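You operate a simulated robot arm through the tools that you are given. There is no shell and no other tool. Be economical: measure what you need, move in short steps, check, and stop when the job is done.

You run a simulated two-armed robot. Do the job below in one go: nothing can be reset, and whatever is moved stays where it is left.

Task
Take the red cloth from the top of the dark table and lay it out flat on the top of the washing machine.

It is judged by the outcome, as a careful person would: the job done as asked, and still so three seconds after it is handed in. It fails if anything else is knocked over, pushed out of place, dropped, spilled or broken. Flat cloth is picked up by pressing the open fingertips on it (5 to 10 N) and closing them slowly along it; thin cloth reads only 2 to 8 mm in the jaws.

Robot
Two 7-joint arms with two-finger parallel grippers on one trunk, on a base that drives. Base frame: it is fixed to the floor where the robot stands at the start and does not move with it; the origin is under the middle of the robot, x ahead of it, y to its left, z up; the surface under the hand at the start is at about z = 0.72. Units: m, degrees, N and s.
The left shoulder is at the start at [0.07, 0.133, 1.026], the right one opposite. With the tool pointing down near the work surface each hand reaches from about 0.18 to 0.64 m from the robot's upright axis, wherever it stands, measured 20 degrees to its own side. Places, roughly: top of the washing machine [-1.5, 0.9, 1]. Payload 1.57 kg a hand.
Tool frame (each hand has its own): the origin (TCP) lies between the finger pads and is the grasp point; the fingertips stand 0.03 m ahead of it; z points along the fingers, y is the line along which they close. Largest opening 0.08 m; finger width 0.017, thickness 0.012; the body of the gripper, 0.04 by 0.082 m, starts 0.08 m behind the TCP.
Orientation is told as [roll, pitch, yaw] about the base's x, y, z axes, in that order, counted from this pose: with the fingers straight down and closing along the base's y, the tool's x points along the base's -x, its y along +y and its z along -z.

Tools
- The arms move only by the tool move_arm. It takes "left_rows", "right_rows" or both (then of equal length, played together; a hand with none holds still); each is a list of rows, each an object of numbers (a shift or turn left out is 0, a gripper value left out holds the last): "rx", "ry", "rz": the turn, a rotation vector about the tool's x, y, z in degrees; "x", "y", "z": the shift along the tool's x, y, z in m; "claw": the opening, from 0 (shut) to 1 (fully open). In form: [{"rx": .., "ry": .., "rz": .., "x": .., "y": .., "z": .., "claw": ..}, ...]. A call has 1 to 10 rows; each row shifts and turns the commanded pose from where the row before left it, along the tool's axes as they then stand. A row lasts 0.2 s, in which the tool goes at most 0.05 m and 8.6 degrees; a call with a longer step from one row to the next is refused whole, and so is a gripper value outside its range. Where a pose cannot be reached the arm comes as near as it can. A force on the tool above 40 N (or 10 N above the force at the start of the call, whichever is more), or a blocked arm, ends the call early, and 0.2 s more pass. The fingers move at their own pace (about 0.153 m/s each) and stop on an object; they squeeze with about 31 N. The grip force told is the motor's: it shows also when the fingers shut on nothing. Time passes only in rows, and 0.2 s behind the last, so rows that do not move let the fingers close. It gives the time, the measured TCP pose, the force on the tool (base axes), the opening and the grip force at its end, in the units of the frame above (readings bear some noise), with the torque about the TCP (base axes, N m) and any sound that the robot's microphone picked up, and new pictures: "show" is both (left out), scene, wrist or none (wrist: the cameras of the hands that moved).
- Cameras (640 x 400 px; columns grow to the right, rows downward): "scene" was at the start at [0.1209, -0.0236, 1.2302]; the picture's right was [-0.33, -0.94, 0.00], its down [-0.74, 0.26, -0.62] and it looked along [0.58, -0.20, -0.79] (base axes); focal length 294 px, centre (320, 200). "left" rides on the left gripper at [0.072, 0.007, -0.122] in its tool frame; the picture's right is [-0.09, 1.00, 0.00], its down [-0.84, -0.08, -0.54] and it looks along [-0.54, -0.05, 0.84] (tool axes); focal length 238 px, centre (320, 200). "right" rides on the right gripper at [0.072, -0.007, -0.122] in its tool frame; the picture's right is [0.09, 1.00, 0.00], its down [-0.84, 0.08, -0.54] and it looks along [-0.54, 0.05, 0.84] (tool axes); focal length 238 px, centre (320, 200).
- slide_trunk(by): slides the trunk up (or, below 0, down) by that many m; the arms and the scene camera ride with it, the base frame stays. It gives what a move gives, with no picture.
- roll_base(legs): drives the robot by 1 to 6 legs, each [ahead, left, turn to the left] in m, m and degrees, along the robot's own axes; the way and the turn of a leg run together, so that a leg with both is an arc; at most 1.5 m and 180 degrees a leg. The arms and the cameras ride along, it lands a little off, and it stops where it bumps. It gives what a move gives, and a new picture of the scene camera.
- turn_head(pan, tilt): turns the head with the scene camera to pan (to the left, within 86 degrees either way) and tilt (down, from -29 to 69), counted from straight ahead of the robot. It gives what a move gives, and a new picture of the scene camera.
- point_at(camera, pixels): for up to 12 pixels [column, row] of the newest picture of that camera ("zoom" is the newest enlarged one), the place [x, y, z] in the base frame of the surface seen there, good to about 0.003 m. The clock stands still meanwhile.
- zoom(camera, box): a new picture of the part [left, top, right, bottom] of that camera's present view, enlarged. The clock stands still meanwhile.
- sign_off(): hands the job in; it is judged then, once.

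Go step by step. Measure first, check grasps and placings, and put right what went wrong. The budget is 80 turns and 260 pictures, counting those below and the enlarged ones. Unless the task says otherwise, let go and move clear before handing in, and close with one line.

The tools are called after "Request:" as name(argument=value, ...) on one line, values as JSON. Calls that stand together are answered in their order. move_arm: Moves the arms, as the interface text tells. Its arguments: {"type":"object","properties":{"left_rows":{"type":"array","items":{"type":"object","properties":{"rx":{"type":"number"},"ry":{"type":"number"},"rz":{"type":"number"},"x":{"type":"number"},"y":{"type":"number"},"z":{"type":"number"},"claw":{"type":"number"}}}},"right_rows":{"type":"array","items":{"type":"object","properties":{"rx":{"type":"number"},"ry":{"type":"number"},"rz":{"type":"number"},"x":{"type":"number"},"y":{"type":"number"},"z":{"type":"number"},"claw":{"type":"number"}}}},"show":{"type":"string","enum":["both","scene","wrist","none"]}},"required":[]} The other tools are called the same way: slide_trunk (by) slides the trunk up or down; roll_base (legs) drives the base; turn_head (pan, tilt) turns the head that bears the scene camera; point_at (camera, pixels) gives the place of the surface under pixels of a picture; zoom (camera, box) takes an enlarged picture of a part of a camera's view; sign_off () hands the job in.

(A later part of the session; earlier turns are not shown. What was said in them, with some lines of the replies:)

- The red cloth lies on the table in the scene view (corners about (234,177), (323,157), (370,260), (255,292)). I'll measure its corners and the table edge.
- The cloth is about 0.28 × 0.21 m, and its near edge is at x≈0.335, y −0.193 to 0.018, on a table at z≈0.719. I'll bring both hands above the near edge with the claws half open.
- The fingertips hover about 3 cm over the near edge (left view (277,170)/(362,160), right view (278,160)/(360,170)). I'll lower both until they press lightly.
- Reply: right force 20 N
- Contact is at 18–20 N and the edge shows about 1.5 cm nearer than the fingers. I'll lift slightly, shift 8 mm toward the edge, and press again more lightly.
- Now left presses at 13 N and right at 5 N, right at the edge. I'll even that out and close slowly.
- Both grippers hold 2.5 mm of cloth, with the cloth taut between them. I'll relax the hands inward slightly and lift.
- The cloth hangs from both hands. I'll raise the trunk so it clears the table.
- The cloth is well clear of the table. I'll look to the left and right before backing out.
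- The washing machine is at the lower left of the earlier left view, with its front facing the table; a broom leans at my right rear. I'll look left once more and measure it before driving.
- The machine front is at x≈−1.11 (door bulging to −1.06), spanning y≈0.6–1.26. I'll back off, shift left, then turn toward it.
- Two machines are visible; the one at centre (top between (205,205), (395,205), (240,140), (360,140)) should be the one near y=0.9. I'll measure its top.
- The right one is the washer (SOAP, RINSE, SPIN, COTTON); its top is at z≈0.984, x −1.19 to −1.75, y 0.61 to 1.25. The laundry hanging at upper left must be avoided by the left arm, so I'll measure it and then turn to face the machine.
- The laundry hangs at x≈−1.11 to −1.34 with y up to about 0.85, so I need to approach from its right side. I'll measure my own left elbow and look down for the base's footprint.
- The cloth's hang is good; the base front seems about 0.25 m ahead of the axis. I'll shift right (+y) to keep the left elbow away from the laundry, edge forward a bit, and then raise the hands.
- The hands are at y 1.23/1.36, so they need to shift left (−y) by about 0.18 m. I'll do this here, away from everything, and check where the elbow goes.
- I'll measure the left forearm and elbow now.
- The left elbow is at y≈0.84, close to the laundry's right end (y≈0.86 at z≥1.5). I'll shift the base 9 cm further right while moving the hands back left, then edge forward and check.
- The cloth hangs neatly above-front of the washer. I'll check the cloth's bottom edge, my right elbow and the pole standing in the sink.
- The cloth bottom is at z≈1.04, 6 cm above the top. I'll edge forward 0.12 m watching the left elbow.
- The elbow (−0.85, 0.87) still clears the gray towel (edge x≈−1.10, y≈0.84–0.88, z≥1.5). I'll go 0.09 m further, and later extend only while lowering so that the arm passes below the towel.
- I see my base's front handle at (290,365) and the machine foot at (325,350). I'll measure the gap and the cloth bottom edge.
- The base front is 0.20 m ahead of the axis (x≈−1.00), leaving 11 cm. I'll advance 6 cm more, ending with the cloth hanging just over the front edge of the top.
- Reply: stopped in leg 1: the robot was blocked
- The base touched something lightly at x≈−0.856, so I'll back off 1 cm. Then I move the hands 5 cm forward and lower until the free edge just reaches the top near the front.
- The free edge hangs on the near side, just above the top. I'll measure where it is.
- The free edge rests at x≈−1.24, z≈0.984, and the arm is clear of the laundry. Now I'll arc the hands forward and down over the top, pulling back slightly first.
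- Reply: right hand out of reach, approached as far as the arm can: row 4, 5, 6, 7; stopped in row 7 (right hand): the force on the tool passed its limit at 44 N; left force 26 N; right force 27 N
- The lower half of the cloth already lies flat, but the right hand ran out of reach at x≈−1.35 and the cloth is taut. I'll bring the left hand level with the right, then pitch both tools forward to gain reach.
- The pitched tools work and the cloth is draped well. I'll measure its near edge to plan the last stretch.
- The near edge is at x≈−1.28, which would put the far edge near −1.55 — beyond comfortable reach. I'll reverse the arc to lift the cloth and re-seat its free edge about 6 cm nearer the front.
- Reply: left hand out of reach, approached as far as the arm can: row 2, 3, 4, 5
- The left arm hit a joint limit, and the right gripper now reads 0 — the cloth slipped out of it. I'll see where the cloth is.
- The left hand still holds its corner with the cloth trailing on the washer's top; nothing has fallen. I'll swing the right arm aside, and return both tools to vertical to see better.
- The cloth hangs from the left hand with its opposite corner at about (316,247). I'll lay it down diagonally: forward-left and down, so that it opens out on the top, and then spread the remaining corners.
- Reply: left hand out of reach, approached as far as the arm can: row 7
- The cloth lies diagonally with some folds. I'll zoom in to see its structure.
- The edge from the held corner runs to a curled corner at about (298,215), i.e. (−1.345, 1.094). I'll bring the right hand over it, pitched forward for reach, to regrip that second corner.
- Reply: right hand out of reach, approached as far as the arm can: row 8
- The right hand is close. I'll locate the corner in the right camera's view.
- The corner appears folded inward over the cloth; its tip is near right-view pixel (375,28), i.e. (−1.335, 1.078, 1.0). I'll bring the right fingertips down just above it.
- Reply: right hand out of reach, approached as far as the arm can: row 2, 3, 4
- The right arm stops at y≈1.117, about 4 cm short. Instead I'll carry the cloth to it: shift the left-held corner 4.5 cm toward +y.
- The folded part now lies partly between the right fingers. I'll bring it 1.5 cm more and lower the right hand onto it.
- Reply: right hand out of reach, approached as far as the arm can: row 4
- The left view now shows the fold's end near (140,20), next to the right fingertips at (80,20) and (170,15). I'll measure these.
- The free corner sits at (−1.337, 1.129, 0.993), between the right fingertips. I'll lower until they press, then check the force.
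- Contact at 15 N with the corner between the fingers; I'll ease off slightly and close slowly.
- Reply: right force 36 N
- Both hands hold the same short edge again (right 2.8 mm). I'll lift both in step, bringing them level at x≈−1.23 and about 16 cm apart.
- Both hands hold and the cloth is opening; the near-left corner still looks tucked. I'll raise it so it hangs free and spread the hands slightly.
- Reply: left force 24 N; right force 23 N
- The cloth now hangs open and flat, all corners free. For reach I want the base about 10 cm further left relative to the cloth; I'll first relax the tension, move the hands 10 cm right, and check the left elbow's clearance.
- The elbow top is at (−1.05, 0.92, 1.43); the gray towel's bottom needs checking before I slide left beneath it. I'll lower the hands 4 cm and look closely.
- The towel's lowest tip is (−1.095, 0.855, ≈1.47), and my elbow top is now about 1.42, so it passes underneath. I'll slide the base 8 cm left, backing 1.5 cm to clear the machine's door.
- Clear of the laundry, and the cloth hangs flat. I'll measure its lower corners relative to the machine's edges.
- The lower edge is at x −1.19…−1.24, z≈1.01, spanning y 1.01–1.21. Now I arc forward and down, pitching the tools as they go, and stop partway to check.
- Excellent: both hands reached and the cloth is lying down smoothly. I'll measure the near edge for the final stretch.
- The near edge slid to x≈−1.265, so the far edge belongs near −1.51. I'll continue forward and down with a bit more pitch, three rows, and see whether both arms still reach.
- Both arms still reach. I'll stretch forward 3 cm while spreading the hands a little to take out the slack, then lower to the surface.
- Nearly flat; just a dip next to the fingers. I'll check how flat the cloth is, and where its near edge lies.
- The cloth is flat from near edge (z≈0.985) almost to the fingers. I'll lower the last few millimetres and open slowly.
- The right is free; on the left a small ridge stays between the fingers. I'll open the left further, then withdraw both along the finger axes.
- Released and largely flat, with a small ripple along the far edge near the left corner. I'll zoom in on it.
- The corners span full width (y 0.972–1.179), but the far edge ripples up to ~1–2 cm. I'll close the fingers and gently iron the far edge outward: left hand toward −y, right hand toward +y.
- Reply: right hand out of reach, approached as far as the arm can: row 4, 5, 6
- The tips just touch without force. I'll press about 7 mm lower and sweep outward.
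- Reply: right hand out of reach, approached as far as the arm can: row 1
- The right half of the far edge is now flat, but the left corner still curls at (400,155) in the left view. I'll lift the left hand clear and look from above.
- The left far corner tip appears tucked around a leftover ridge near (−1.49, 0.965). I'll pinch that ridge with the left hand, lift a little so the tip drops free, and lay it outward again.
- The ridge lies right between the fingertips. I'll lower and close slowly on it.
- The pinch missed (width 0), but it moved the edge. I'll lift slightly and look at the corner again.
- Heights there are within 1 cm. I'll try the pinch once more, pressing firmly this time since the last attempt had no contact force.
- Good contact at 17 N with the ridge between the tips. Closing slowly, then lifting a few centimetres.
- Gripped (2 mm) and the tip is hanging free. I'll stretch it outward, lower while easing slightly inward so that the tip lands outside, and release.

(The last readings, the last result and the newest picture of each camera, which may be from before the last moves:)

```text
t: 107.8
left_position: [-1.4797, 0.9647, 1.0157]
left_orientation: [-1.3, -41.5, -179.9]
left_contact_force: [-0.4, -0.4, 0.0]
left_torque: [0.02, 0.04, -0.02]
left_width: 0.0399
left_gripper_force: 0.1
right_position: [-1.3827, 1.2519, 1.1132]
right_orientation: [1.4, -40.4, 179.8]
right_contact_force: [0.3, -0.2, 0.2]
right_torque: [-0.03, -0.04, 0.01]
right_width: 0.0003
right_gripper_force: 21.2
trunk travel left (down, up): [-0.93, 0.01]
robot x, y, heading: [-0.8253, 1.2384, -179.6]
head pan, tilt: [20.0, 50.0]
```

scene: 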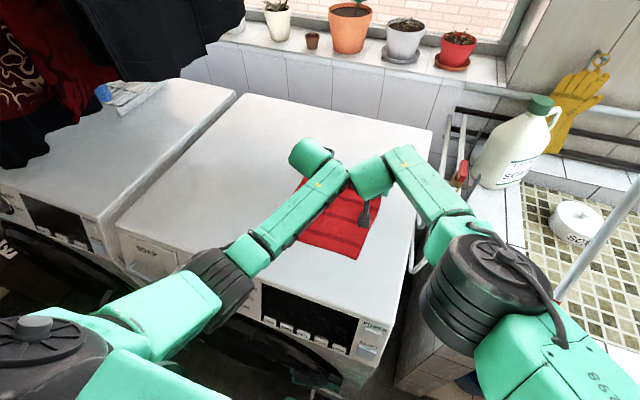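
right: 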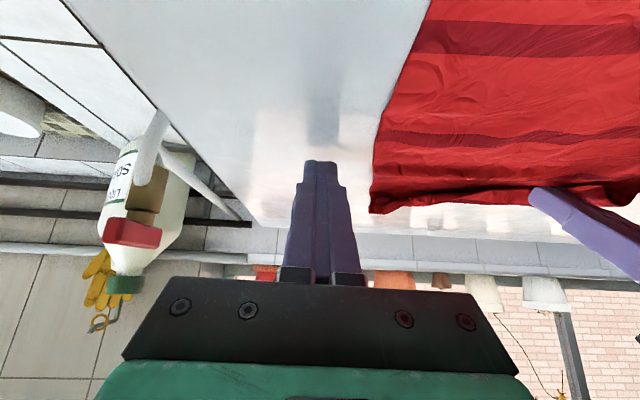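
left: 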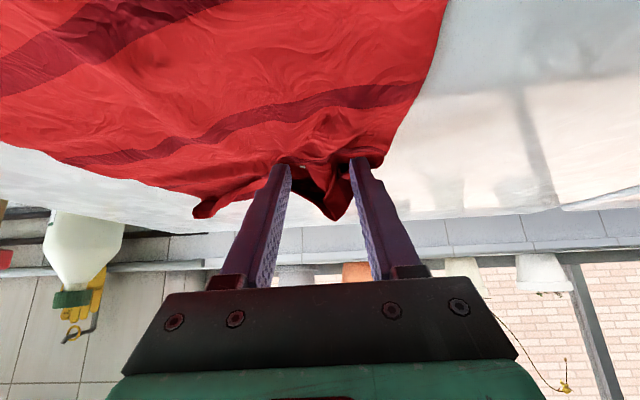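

Now the ridge is open and the edge points outward. I'll withdraw along the fingers and look again.

Request:
move_arm(left_rows=[{"z": -0.02}, {"z": -0.03}, {"z": -0.03}, {"z": -0.03}, {}], show="none")

Request:
zoom(camera="left", box=[120, 0, 440, 200])

Request:
point_at(camera="zoom", pixels=[[400, 190], [360, 190], [340, 220], [300, 200], [420, 170], [200, 220], [320, 170], [110, 230], [150, 200], [390, 215]])

```text
t: 109.0
left_position: [-1.4059, 0.9639, 1.0974]
left_orientation: [-1.3, -41.5, -179.9]
left_contact_force: [-0.8, -0.1, 0.4]
left_torque: [-0.02, 0.01, 0.0]
left_width: 0.04
left_gripper_force: 0.0
right_position: [-1.3826, 1.2511, 1.1126]
right_orientation: [1.4, -40.5, 179.8]
right_contact_force: [-0.2, -0.5, 0.9]
right_torque: [0.01, 0.0, -0.03]
right_width: 0.0003
right_gripper_force: 21.7
trunk travel left (down, up): [-0.93, 0.01]
robot x, y, heading: [-0.8248, 1.2355, -179.5]
head pan, tilt: [20.0, 50.0]
```

```text
2.00 times, centred on (280, 100) of left
```

zoom: 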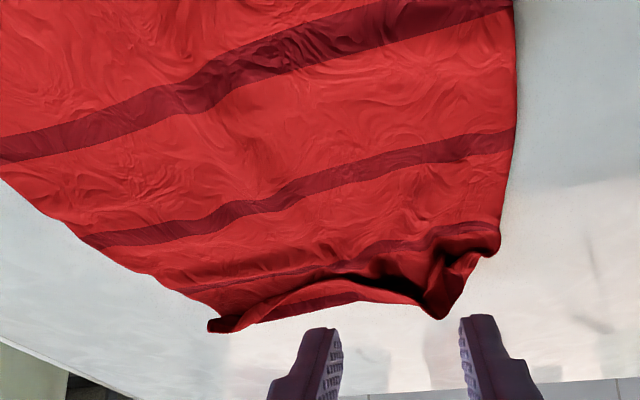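

```text
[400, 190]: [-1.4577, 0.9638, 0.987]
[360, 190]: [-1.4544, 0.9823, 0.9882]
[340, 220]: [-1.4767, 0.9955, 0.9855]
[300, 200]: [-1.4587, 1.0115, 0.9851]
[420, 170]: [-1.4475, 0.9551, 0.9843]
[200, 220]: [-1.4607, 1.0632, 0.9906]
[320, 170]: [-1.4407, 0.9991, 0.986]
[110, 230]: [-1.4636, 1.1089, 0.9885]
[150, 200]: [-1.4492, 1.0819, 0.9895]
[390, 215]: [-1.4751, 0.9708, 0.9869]
```

The edge now has its full extent but arches slightly. I'll iron it forward with the closed left fingertips at y≈1.04, then again nearer the corner.

Request:
move_arm(left_rows=[{"x": 0.0086, "y": -0.025, "z": 0.0278, "claw": 0.0}, {"x": 0.0086, "y": -0.025, "z": 0.0278}, {"x": 0.0086, "y": -0.025, "z": 0.0278}, {"x": 0.0036, "z": 0.0042}, {"x": -0.009, "z": 0.008}, {"x": -0.009, "z": 0.008}, {"x": -0.009, "z": 0.008}, {"x": -0.009, "z": 0.008}, {}], show="wrist")

```text
t: 111.0
left_position: [-1.491, 1.0414, 1.0142]
left_orientation: [-1.2, -41.5, -179.9]
left_contact_force: [0.7, 0.1, -0.5]
left_torque: [0.0, 0.0, -0.01]
left_width: 0.0001
left_gripper_force: 21.8
right_position: [-1.3837, 1.2511, 1.1133]
right_orientation: [1.3, -40.4, 179.8]
right_contact_force: [0.5, -0.4, -0.2]
right_torque: [-0.01, 0.02, -0.01]
right_width: 0.0
right_gripper_force: 21.4
trunk travel left (down, up): [-0.93, 0.01]
robot x, y, heading: [-0.8271, 1.2366, -179.6]
head pan, tilt: [20.0, 50.0]
```

left: 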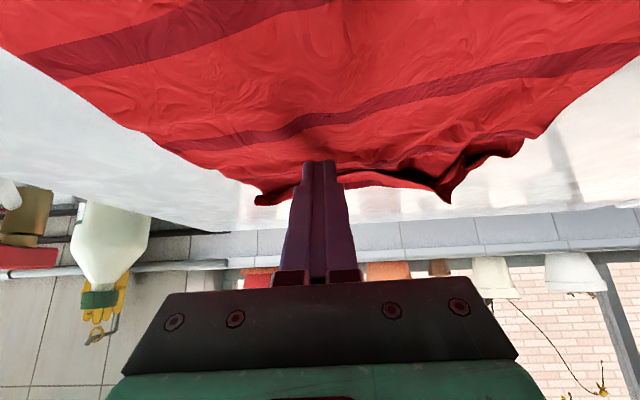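

The middle flattened. I'll repeat closer to the left corner, sweeping diagonally outward with slightly more pressure.

Request:
move_arm(left_rows=[{"x": 0.008, "z": -0.03}, {"x": 0.012, "y": 0.03, "z": -0.01}, {"x": 0.008, "y": 0.028, "z": 0.008}, {"x": 0.009, "z": 0.012}, {"x": 0.002, "z": 0.003}, {"x": -0.009, "z": 0.008, "y": 0.003}, {"x": -0.009, "z": 0.008, "y": 0.004}, {"x": -0.009, "z": 0.008, "y": 0.004}, {}], show="wrist")

```text
t: 113.0
left_position: [-1.4812, 0.9769, 1.0136]
left_orientation: [-0.9, -42.9, 180.0]
left_contact_force: [8.0, 4.4, 36.6]
left_torque: [0.11, 0.32, -0.04]
left_width: 0.0
left_gripper_force: 21.7
right_position: [-1.3731, 1.2555, 1.1174]
right_orientation: [1.5, -41.0, 179.6]
right_contact_force: [0.1, -0.5, -0.6]
right_torque: [0.02, 0.0, 0.02]
right_width: 0.0001
right_gripper_force: 21.2
trunk travel left (down, up): [-0.93, 0.01]
robot x, y, heading: [-0.8277, 1.2401, -179.7]
head pan, tilt: [20.0, 50.0]
```

left: 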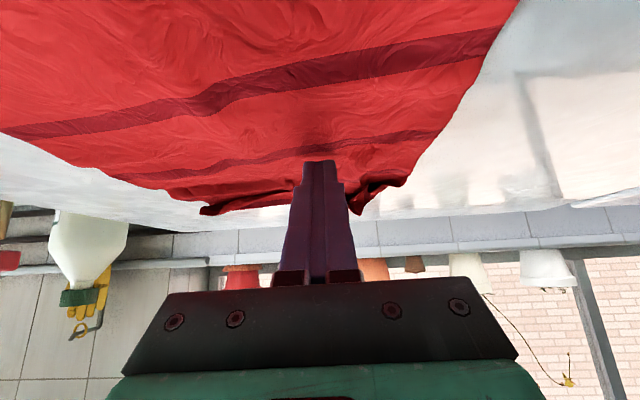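

That pressed firmly (37 N) and flattened the area. I'll lift both arms well back and view the whole cloth.

Request:
move_arm(left_rows=[{"x": -0.01, "z": -0.012}, {"z": -0.03}, {"z": -0.04}, {"z": -0.045}, {"z": -0.045}, {}], right_rows=[{}, {"z": -0.02}, {"z": -0.03}, {"z": -0.03}, {"z": -0.02}, {}], show="both")

Request:
zoom(camera="left", box=[120, 0, 440, 200])

```text
t: 114.4
left_position: [-1.3782, 0.9668, 1.1372]
left_orientation: [-1.2, -41.5, -179.9]
left_contact_force: [0.3, 0.1, -0.3]
left_torque: [-0.02, 0.0, 0.0]
left_width: 0.0001
left_gripper_force: 21.4
right_position: [-1.3149, 1.2539, 1.1874]
right_orientation: [1.3, -40.4, 179.9]
right_contact_force: [0.1, 0.3, -0.6]
right_torque: [-0.02, 0.04, 0.0]
right_width: 0.0
right_gripper_force: 21.6
trunk travel left (down, up): [-0.93, 0.01]
robot x, y, heading: [-0.8248, 1.2423, -179.3]
head pan, tilt: [20.0, 50.0]
```

scene: 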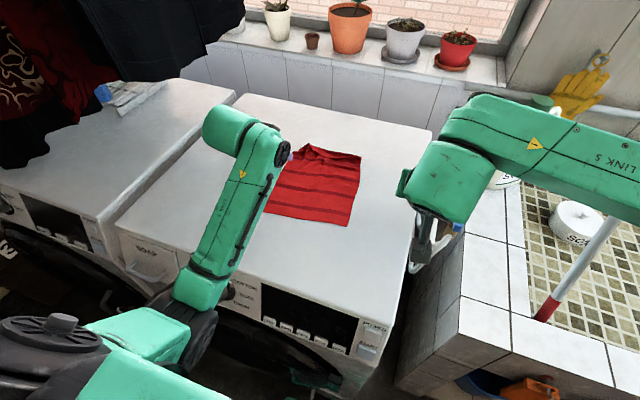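
right: 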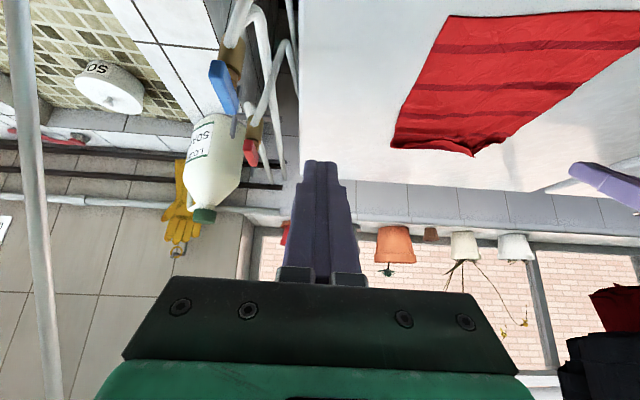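
left: 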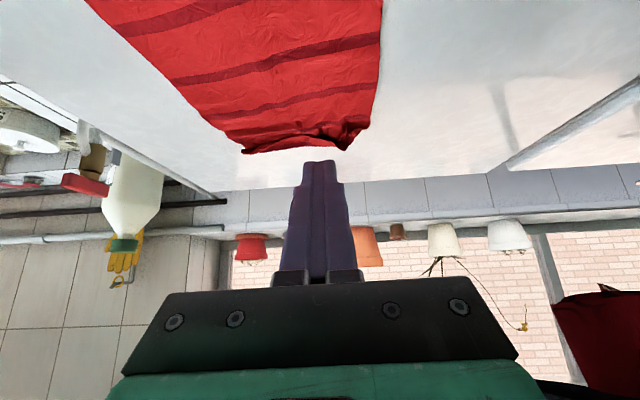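

```text
2.00 times, centred on (280, 100) of left
```

zoom: 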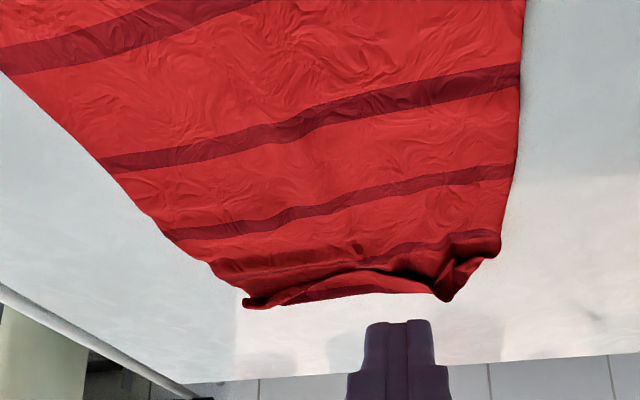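

Mostly flat. I'll zoom the scene view to judge the far edge and count stripes.

Request:
zoom(camera="scene", box=[250, 135, 380, 235])

Request:
point_at(camera="zoom", pixels=[[290, 70], [250, 85], [300, 90], [400, 80], [480, 90], [520, 75], [350, 72], [460, 380], [100, 330]])

```text
4.00 times, centred on (315, 185) of scene
```

zoom: 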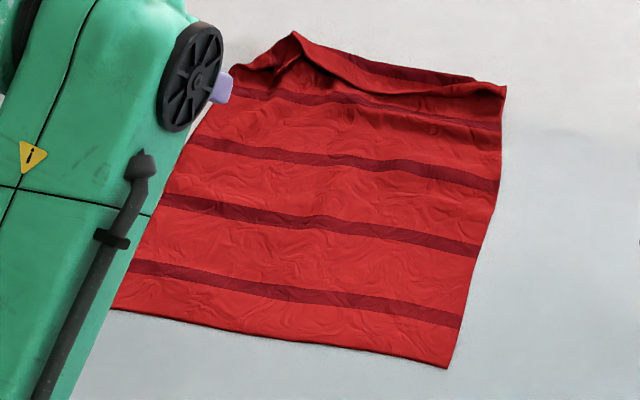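

```text
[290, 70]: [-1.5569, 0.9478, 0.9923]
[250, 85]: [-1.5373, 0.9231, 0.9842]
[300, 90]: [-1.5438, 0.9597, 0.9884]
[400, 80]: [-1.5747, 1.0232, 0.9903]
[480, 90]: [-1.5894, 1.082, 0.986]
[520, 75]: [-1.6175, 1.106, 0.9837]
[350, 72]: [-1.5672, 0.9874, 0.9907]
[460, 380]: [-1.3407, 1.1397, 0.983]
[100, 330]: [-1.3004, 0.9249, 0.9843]
```

The far margin (about 2.5 cm, along the fifth stripe) is folded back on top, and the cloth has shifted away to x≈−1.32…−1.58. I'll press near its front edge with both hands (tools vertical) and draw it back toward me first, so I can reach the fold.

Request:
move_arm(left_rows=[{"x": 0.0177, "z": 0.0117, "ry": 6.9}, {"x": 0.0161, "z": 0.0138, "ry": 6.9}, {"x": 0.0144, "z": 0.0156, "ry": 6.9}, {"x": 0.0124, "z": 0.0172, "ry": 6.9}, {"x": 0.0103, "z": 0.0186, "ry": 6.9}, {"x": 0.008, "z": 0.0196, "ry": 6.9}, {}, {}], right_rows=[{"x": 0.0143, "y": 0.0223, "z": 0.0258, "ry": 6.75}, {"x": 0.0112, "y": 0.0223, "z": 0.0272, "ry": 6.75}, {"x": 0.0079, "y": 0.0223, "z": 0.0283, "ry": 6.75}, {"x": 0.0044, "y": 0.0223, "z": 0.0292, "ry": 6.75}, {"x": 0.0021, "y": 0.0223, "z": 0.0295, "ry": 6.75}, {"x": 0.003, "y": 0.0223, "z": 0.0294, "ry": 6.75}, {}, {}])

```text
t: 116.2
left_position: [-1.3442, 0.9717, 1.0142]
left_orientation: [-0.8, -0.7, 179.1]
left_contact_force: [-1.5, 1.7, 23.6]
left_torque: [-0.08, -0.06, 0.03]
left_width: 0.0001
left_gripper_force: 21.7
right_position: [-1.3155, 1.1185, 1.0332]
right_orientation: [1.4, -3.4, -179.3]
right_contact_force: [-0.8, 0.3, 1.0]
right_torque: [0.0, 0.02, 0.0]
right_width: 0.0
right_gripper_force: 21.5
right hand out of reach, approached as far as the arm can: row 6
trunk travel left (down, up): [-0.93, 0.01]
robot x, y, heading: [-0.8254, 1.2372, -179.6]
head pan, tilt: [20.0, 50.0]
```

scene: 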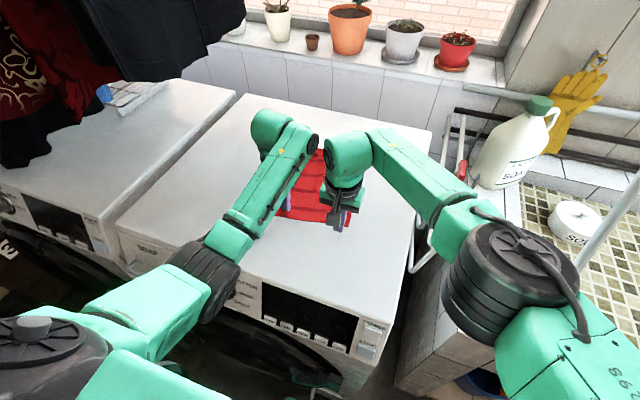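
right: 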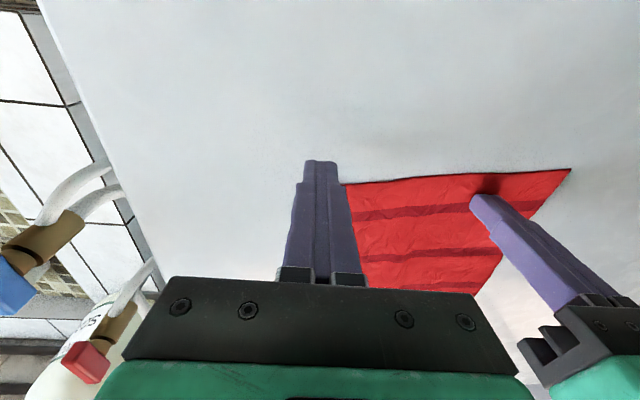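
left: 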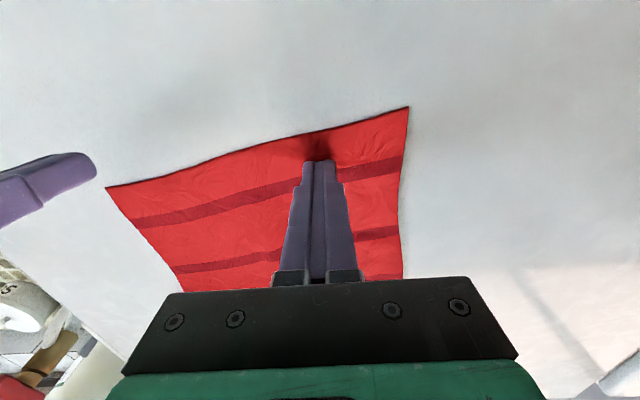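

The left fingers press on the cloth near its front edge; the right ones are off it. I'll move the right hand aside, place the left press in the middle (y≈1.03) and draw the cloth back 9 cm.

Request:
move_arm(left_rows=[{"z": -0.015}, {"y": -0.03}, {"y": -0.03}, {"z": 0.0155}, {"x": 0.018}, {"x": 0.018}, {"x": 0.018}, {"x": 0.018}, {"x": 0.018}, {}], right_rows=[{"z": -0.03, "y": -0.03}, {"z": -0.03, "y": -0.03}, {"z": -0.03, "y": -0.03}, {"z": -0.02}, {}, {}, {}, {}, {}, {}])

```text
t: 118.4
left_position: [-1.2565, 1.0304, 1.015]
left_orientation: [-0.8, -0.5, 179.4]
left_contact_force: [-7.5, -2.0, 37.0]
left_torque: [-0.15, 0.02, -0.03]
left_width: 0.0
left_gripper_force: 21.7
right_position: [-1.3119, 1.2091, 1.1408]
right_orientation: [1.4, -3.3, -179.4]
right_contact_force: [0.1, -0.9, 0.9]
right_torque: [0.03, 0.02, 0.0]
right_width: 0.0
right_gripper_force: 21.4
trunk travel left (down, up): [-0.93, 0.01]
robot x, y, heading: [-0.8257, 1.2386, -179.6]
head pan, tilt: [20.0, 50.0]
```

scene: 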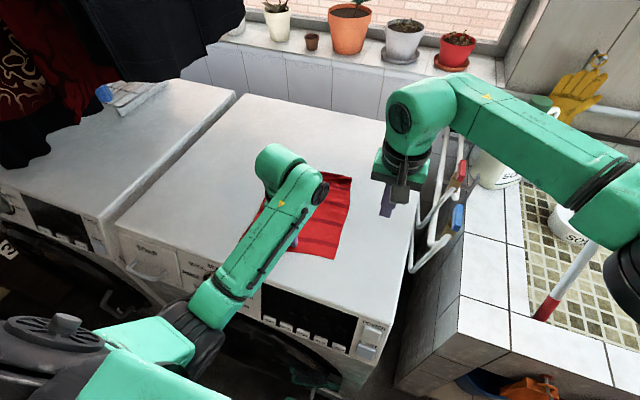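
right: 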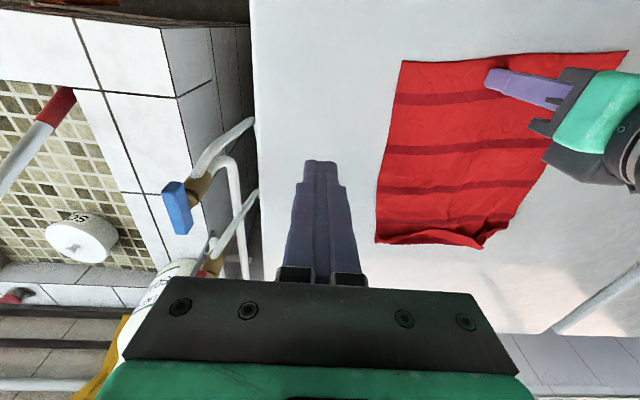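
left: 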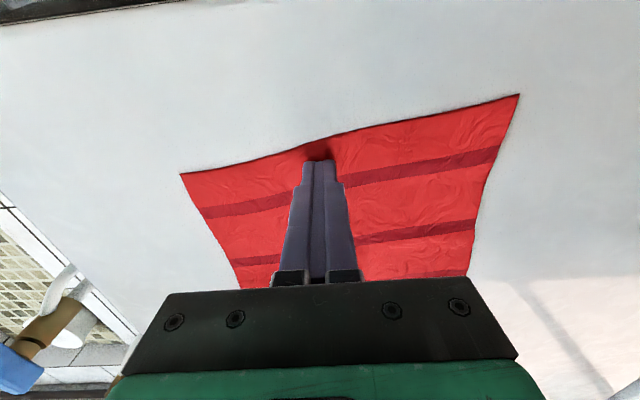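

The drag worked perfectly. Now I'll look at the far fold in the right camera and measure it.

Request:
zoom(camera="right", box=[360, 160, 560, 285])

Request:
point_at(camera="right", pixels=[[377, 241], [482, 247], [508, 212], [440, 228], [395, 233], [480, 222], [440, 240], [402, 62], [625, 55]])

```text
3.20 times, centred on (460, 222) of right
```

zoom: 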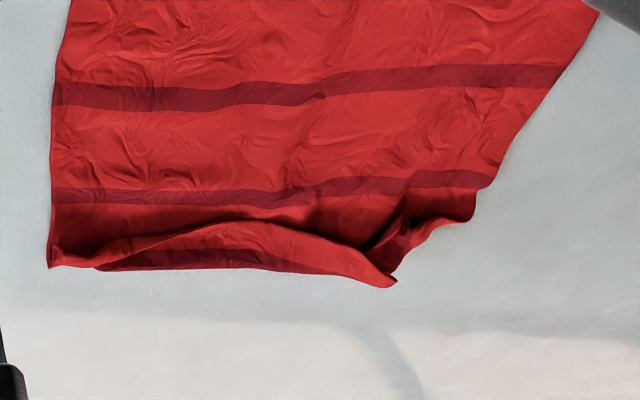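

```text
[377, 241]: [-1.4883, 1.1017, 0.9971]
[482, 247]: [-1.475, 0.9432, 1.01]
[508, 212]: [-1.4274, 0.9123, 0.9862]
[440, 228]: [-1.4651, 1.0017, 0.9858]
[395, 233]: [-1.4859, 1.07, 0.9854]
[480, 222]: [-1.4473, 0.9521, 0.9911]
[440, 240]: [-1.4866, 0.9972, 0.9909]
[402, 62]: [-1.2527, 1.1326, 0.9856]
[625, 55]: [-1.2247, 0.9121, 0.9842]
```

Confirmed: a ~2.5 cm strip is folded over on top, its loose edge (x≈−1.47, y 0.95–1.10) facing me. I'll pitch the left hand forward with open fingers and set the tips just in front of that edge, to scoop under and flip it away.

Request:
move_arm(left_rows=[{"z": -0.04, "claw": 1.0}, {"x": -0.045, "ry": -8}, {"x": -0.0446, "z": 0.0063, "ry": -8}, {"x": -0.0433, "z": 0.0124, "ry": -8}, {"x": -0.03, "z": 0.0134, "ry": -8}, {"x": 0.0106, "z": 0.017, "ry": -8}, {"x": 0.0116, "z": 0.0138}, {"x": 0.001, "z": 0.0012}, {}], show="wrist")

Request:
zoom(camera="right", box=[360, 160, 560, 285])

```text
t: 120.4
left_position: [-1.4246, 1.0302, 1.014]
left_orientation: [-1.1, -40.3, -180.0]
left_contact_force: [-1.5, -0.7, 6.5]
left_torque: [-0.23, 0.09, -0.04]
left_width: 0.0798
left_gripper_force: 0.1
right_position: [-1.313, 1.209, 1.1384]
right_orientation: [1.2, -3.2, -179.3]
right_contact_force: [0.2, 0.4, 0.3]
right_torque: [0.02, 0.01, 0.02]
right_width: 0.0
right_gripper_force: 21.4
trunk travel left (down, up): [-0.93, 0.01]
robot x, y, heading: [-0.8264, 1.2383, -179.6]
head pan, tilt: [20.0, 50.0]
```

left: 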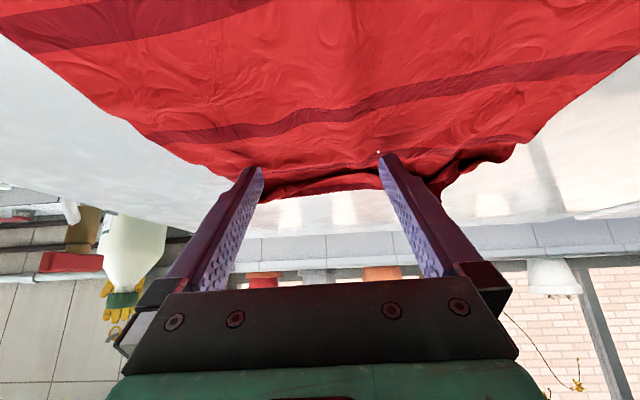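

```text
3.20 times, centred on (460, 222) of right
```

zoom: 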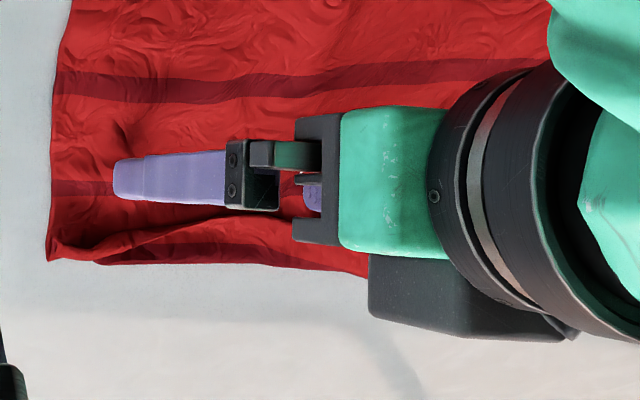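

The tips rest lightly (6 N) just in front of the fold's loose edge. I'll slide forward under it, rising, and push it over.

Request:
move_arm(left_rows=[{"x": -0.0008, "z": -0.001}, {"x": -0.0092, "z": 0.0078}, {"x": -0.0092, "z": 0.0078}, {"x": -0.0118, "z": 0.0047}, {"x": -0.0144, "z": 0.0017}, {"x": -0.014, "z": 0.0067}, {"x": -0.0037, "z": 0.0111}, {}], show="wrist")

Request:
zoom(camera="right", box=[360, 160, 560, 285])

```text
t: 122.2
left_position: [-1.4977, 1.0315, 1.0245]
left_orientation: [-1.3, -40.1, -180.0]
left_contact_force: [-0.3, 0.2, -0.1]
left_torque: [-0.01, 0.0, -0.02]
left_width: 0.0801
left_gripper_force: 0.0
right_position: [-1.3134, 1.2085, 1.1375]
right_orientation: [1.3, -3.0, -179.5]
right_contact_force: [-0.3, -0.1, -0.6]
right_torque: [0.03, -0.02, 0.01]
right_width: 0.0
right_gripper_force: 21.3
trunk travel left (down, up): [-0.93, 0.01]
robot x, y, heading: [-0.831, 1.2337, -179.6]
head pan, tilt: [20.0, 50.0]
```

left: 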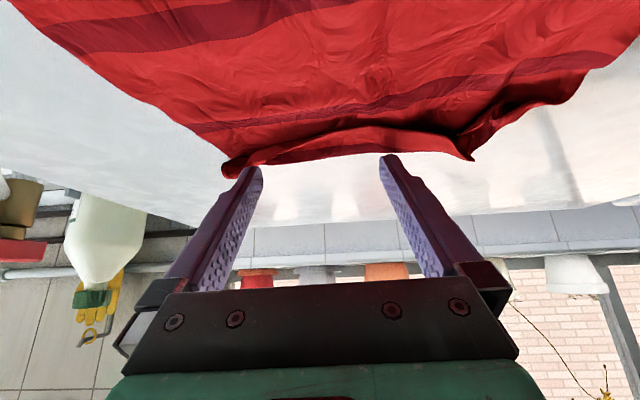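

```text
3.20 times, centred on (460, 222) of right
5 turns are left
```

zoom: 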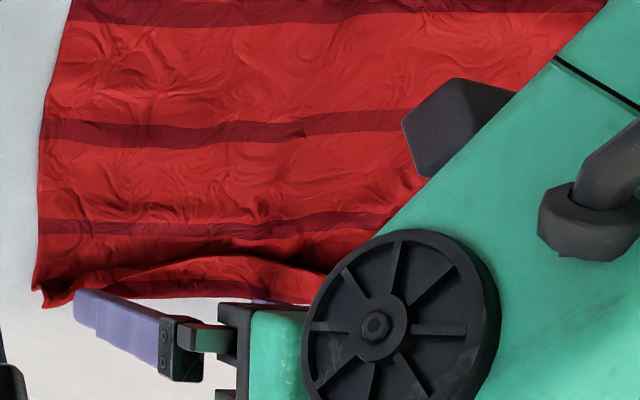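

The strip shifted but is still folded, and 5 turns are left. I'll make one more scoop: back over it, slide under the loose edge, rise 3 cm to stand it up, then push forward.

Request:
move_arm(left_rows=[{"x": -0.0041, "z": -0.0358}, {"x": 0.0267, "z": -0.0226}, {"x": 0.0194, "z": 0.0229}, {"x": 0.0066, "z": 0.0077}, {"x": -0.0114, "z": 0.0097}, {"x": -0.0133, "z": 0.0074}, {"x": -0.0162, "z": -0.0099}, {"x": -0.0215, "z": 0.0025}, {"x": -0.019, "z": 0.016}, {}], show="wrist")

```text
t: 124.4
left_position: [-1.5229, 1.032, 1.0481]
left_orientation: [-1.2, -40.2, -179.9]
left_contact_force: [0.4, 0.2, 0.3]
left_torque: [-0.01, 0.01, -0.03]
left_width: 0.08
left_gripper_force: 0.0
right_position: [-1.3135, 1.2072, 1.137]
right_orientation: [1.3, -3.1, -179.4]
right_contact_force: [0.2, -0.4, -0.5]
right_torque: [0.02, 0.0, 0.02]
right_width: 0.0
right_gripper_force: 21.6
trunk travel left (down, up): [-0.93, 0.01]
robot x, y, heading: [-0.8286, 1.2366, -179.7]
head pan, tilt: [20.0, 50.0]
4 turns are left
```

left: 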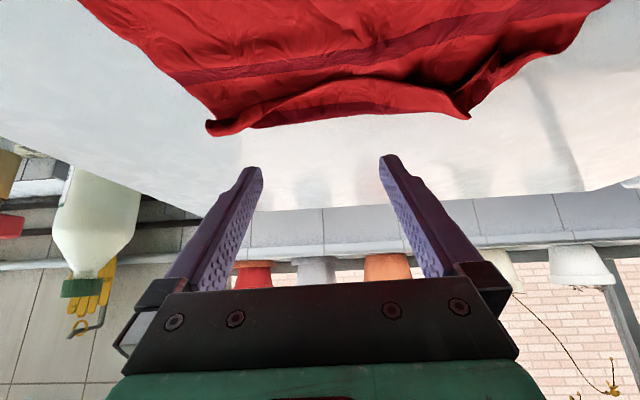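

The strip hasn't fully turned over, though it stays low. With few turns left I'll press on the strip and draw it forward once, then withdraw the left hand upward.

Request:
move_arm(left_rows=[{"x": 0.036, "z": -0.0305}, {"x": 0.0129, "z": 0.0153}, {"x": 0.0094, "z": 0.0112}, {"x": -0.0107, "z": 0.0091}, {"x": -0.0107, "z": 0.0091}, {"x": -0.0107, "z": 0.0091}, {"x": -0.0129, "z": -0.0153}, {"z": -0.045}, {"z": -0.045}, {"z": -0.045}], right_rows=[{}, {}, {}, {}, {}, {}, {}, {}, {"z": -0.02}, {"z": -0.02}])

Request:
zoom(camera="right", box=[340, 60, 600, 260])

```text
t: 126.6
left_position: [-1.4267, 1.0275, 1.1364]
left_orientation: [-1.2, -40.1, -179.9]
left_contact_force: [0.7, 0.8, -0.2]
left_torque: [0.01, -0.03, 0.01]
left_width: 0.0799
left_gripper_force: 0.1
right_position: [-1.3106, 1.2097, 1.179]
right_orientation: [1.4, -3.1, -179.4]
right_contact_force: [-0.7, 1.9, 0.4]
right_torque: [-0.03, 0.02, 0.01]
right_width: 0.0
right_gripper_force: 20.9
trunk travel left (down, up): [-0.93, 0.01]
robot x, y, heading: [-0.8293, 1.2387, -179.7]
head pan, tilt: [20.0, 50.0]
```

scene: 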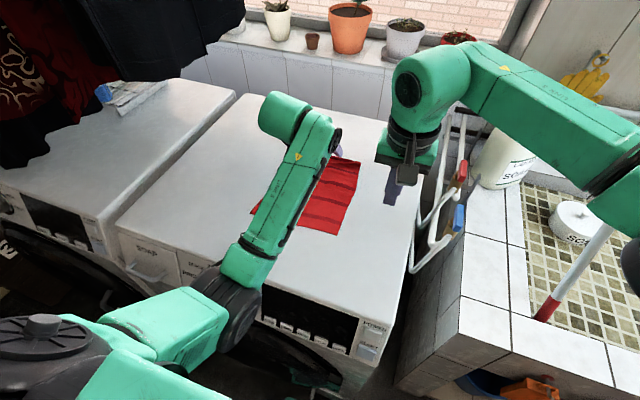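
right: 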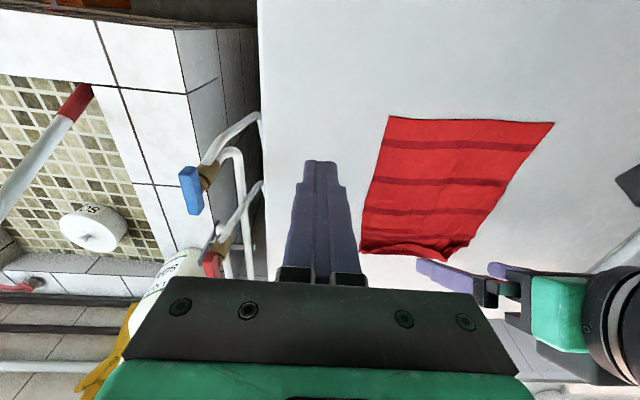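
left: 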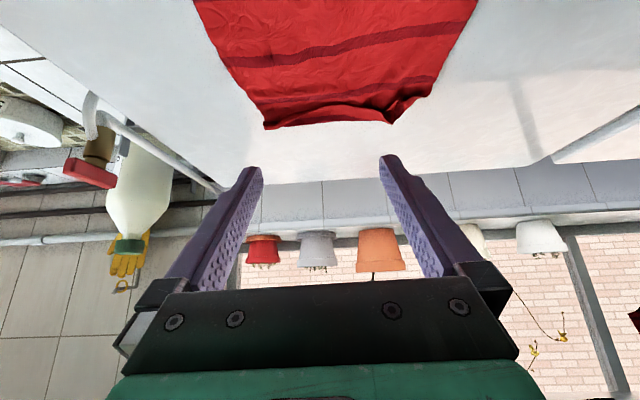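

```text
2.00 times, centred on (470, 160) of right
3 turns are left
```

zoom: 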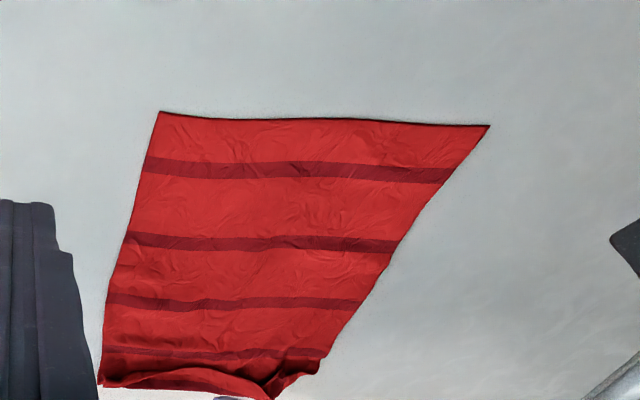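

The cloth lies on top of the washing machine with the four visible stripes flat. The hands are clear above it, and nothing else appears to have moved. I'm handing in now because only 3 turns are left.

Request:
sign_off()

```text
The job is handed in.
```

The red cloth is on top of the washing machine, released and mostly flat. A strip of about 2.5 cm along its far edge is still folded over, and I couldn't turn it out before the turns ran low.
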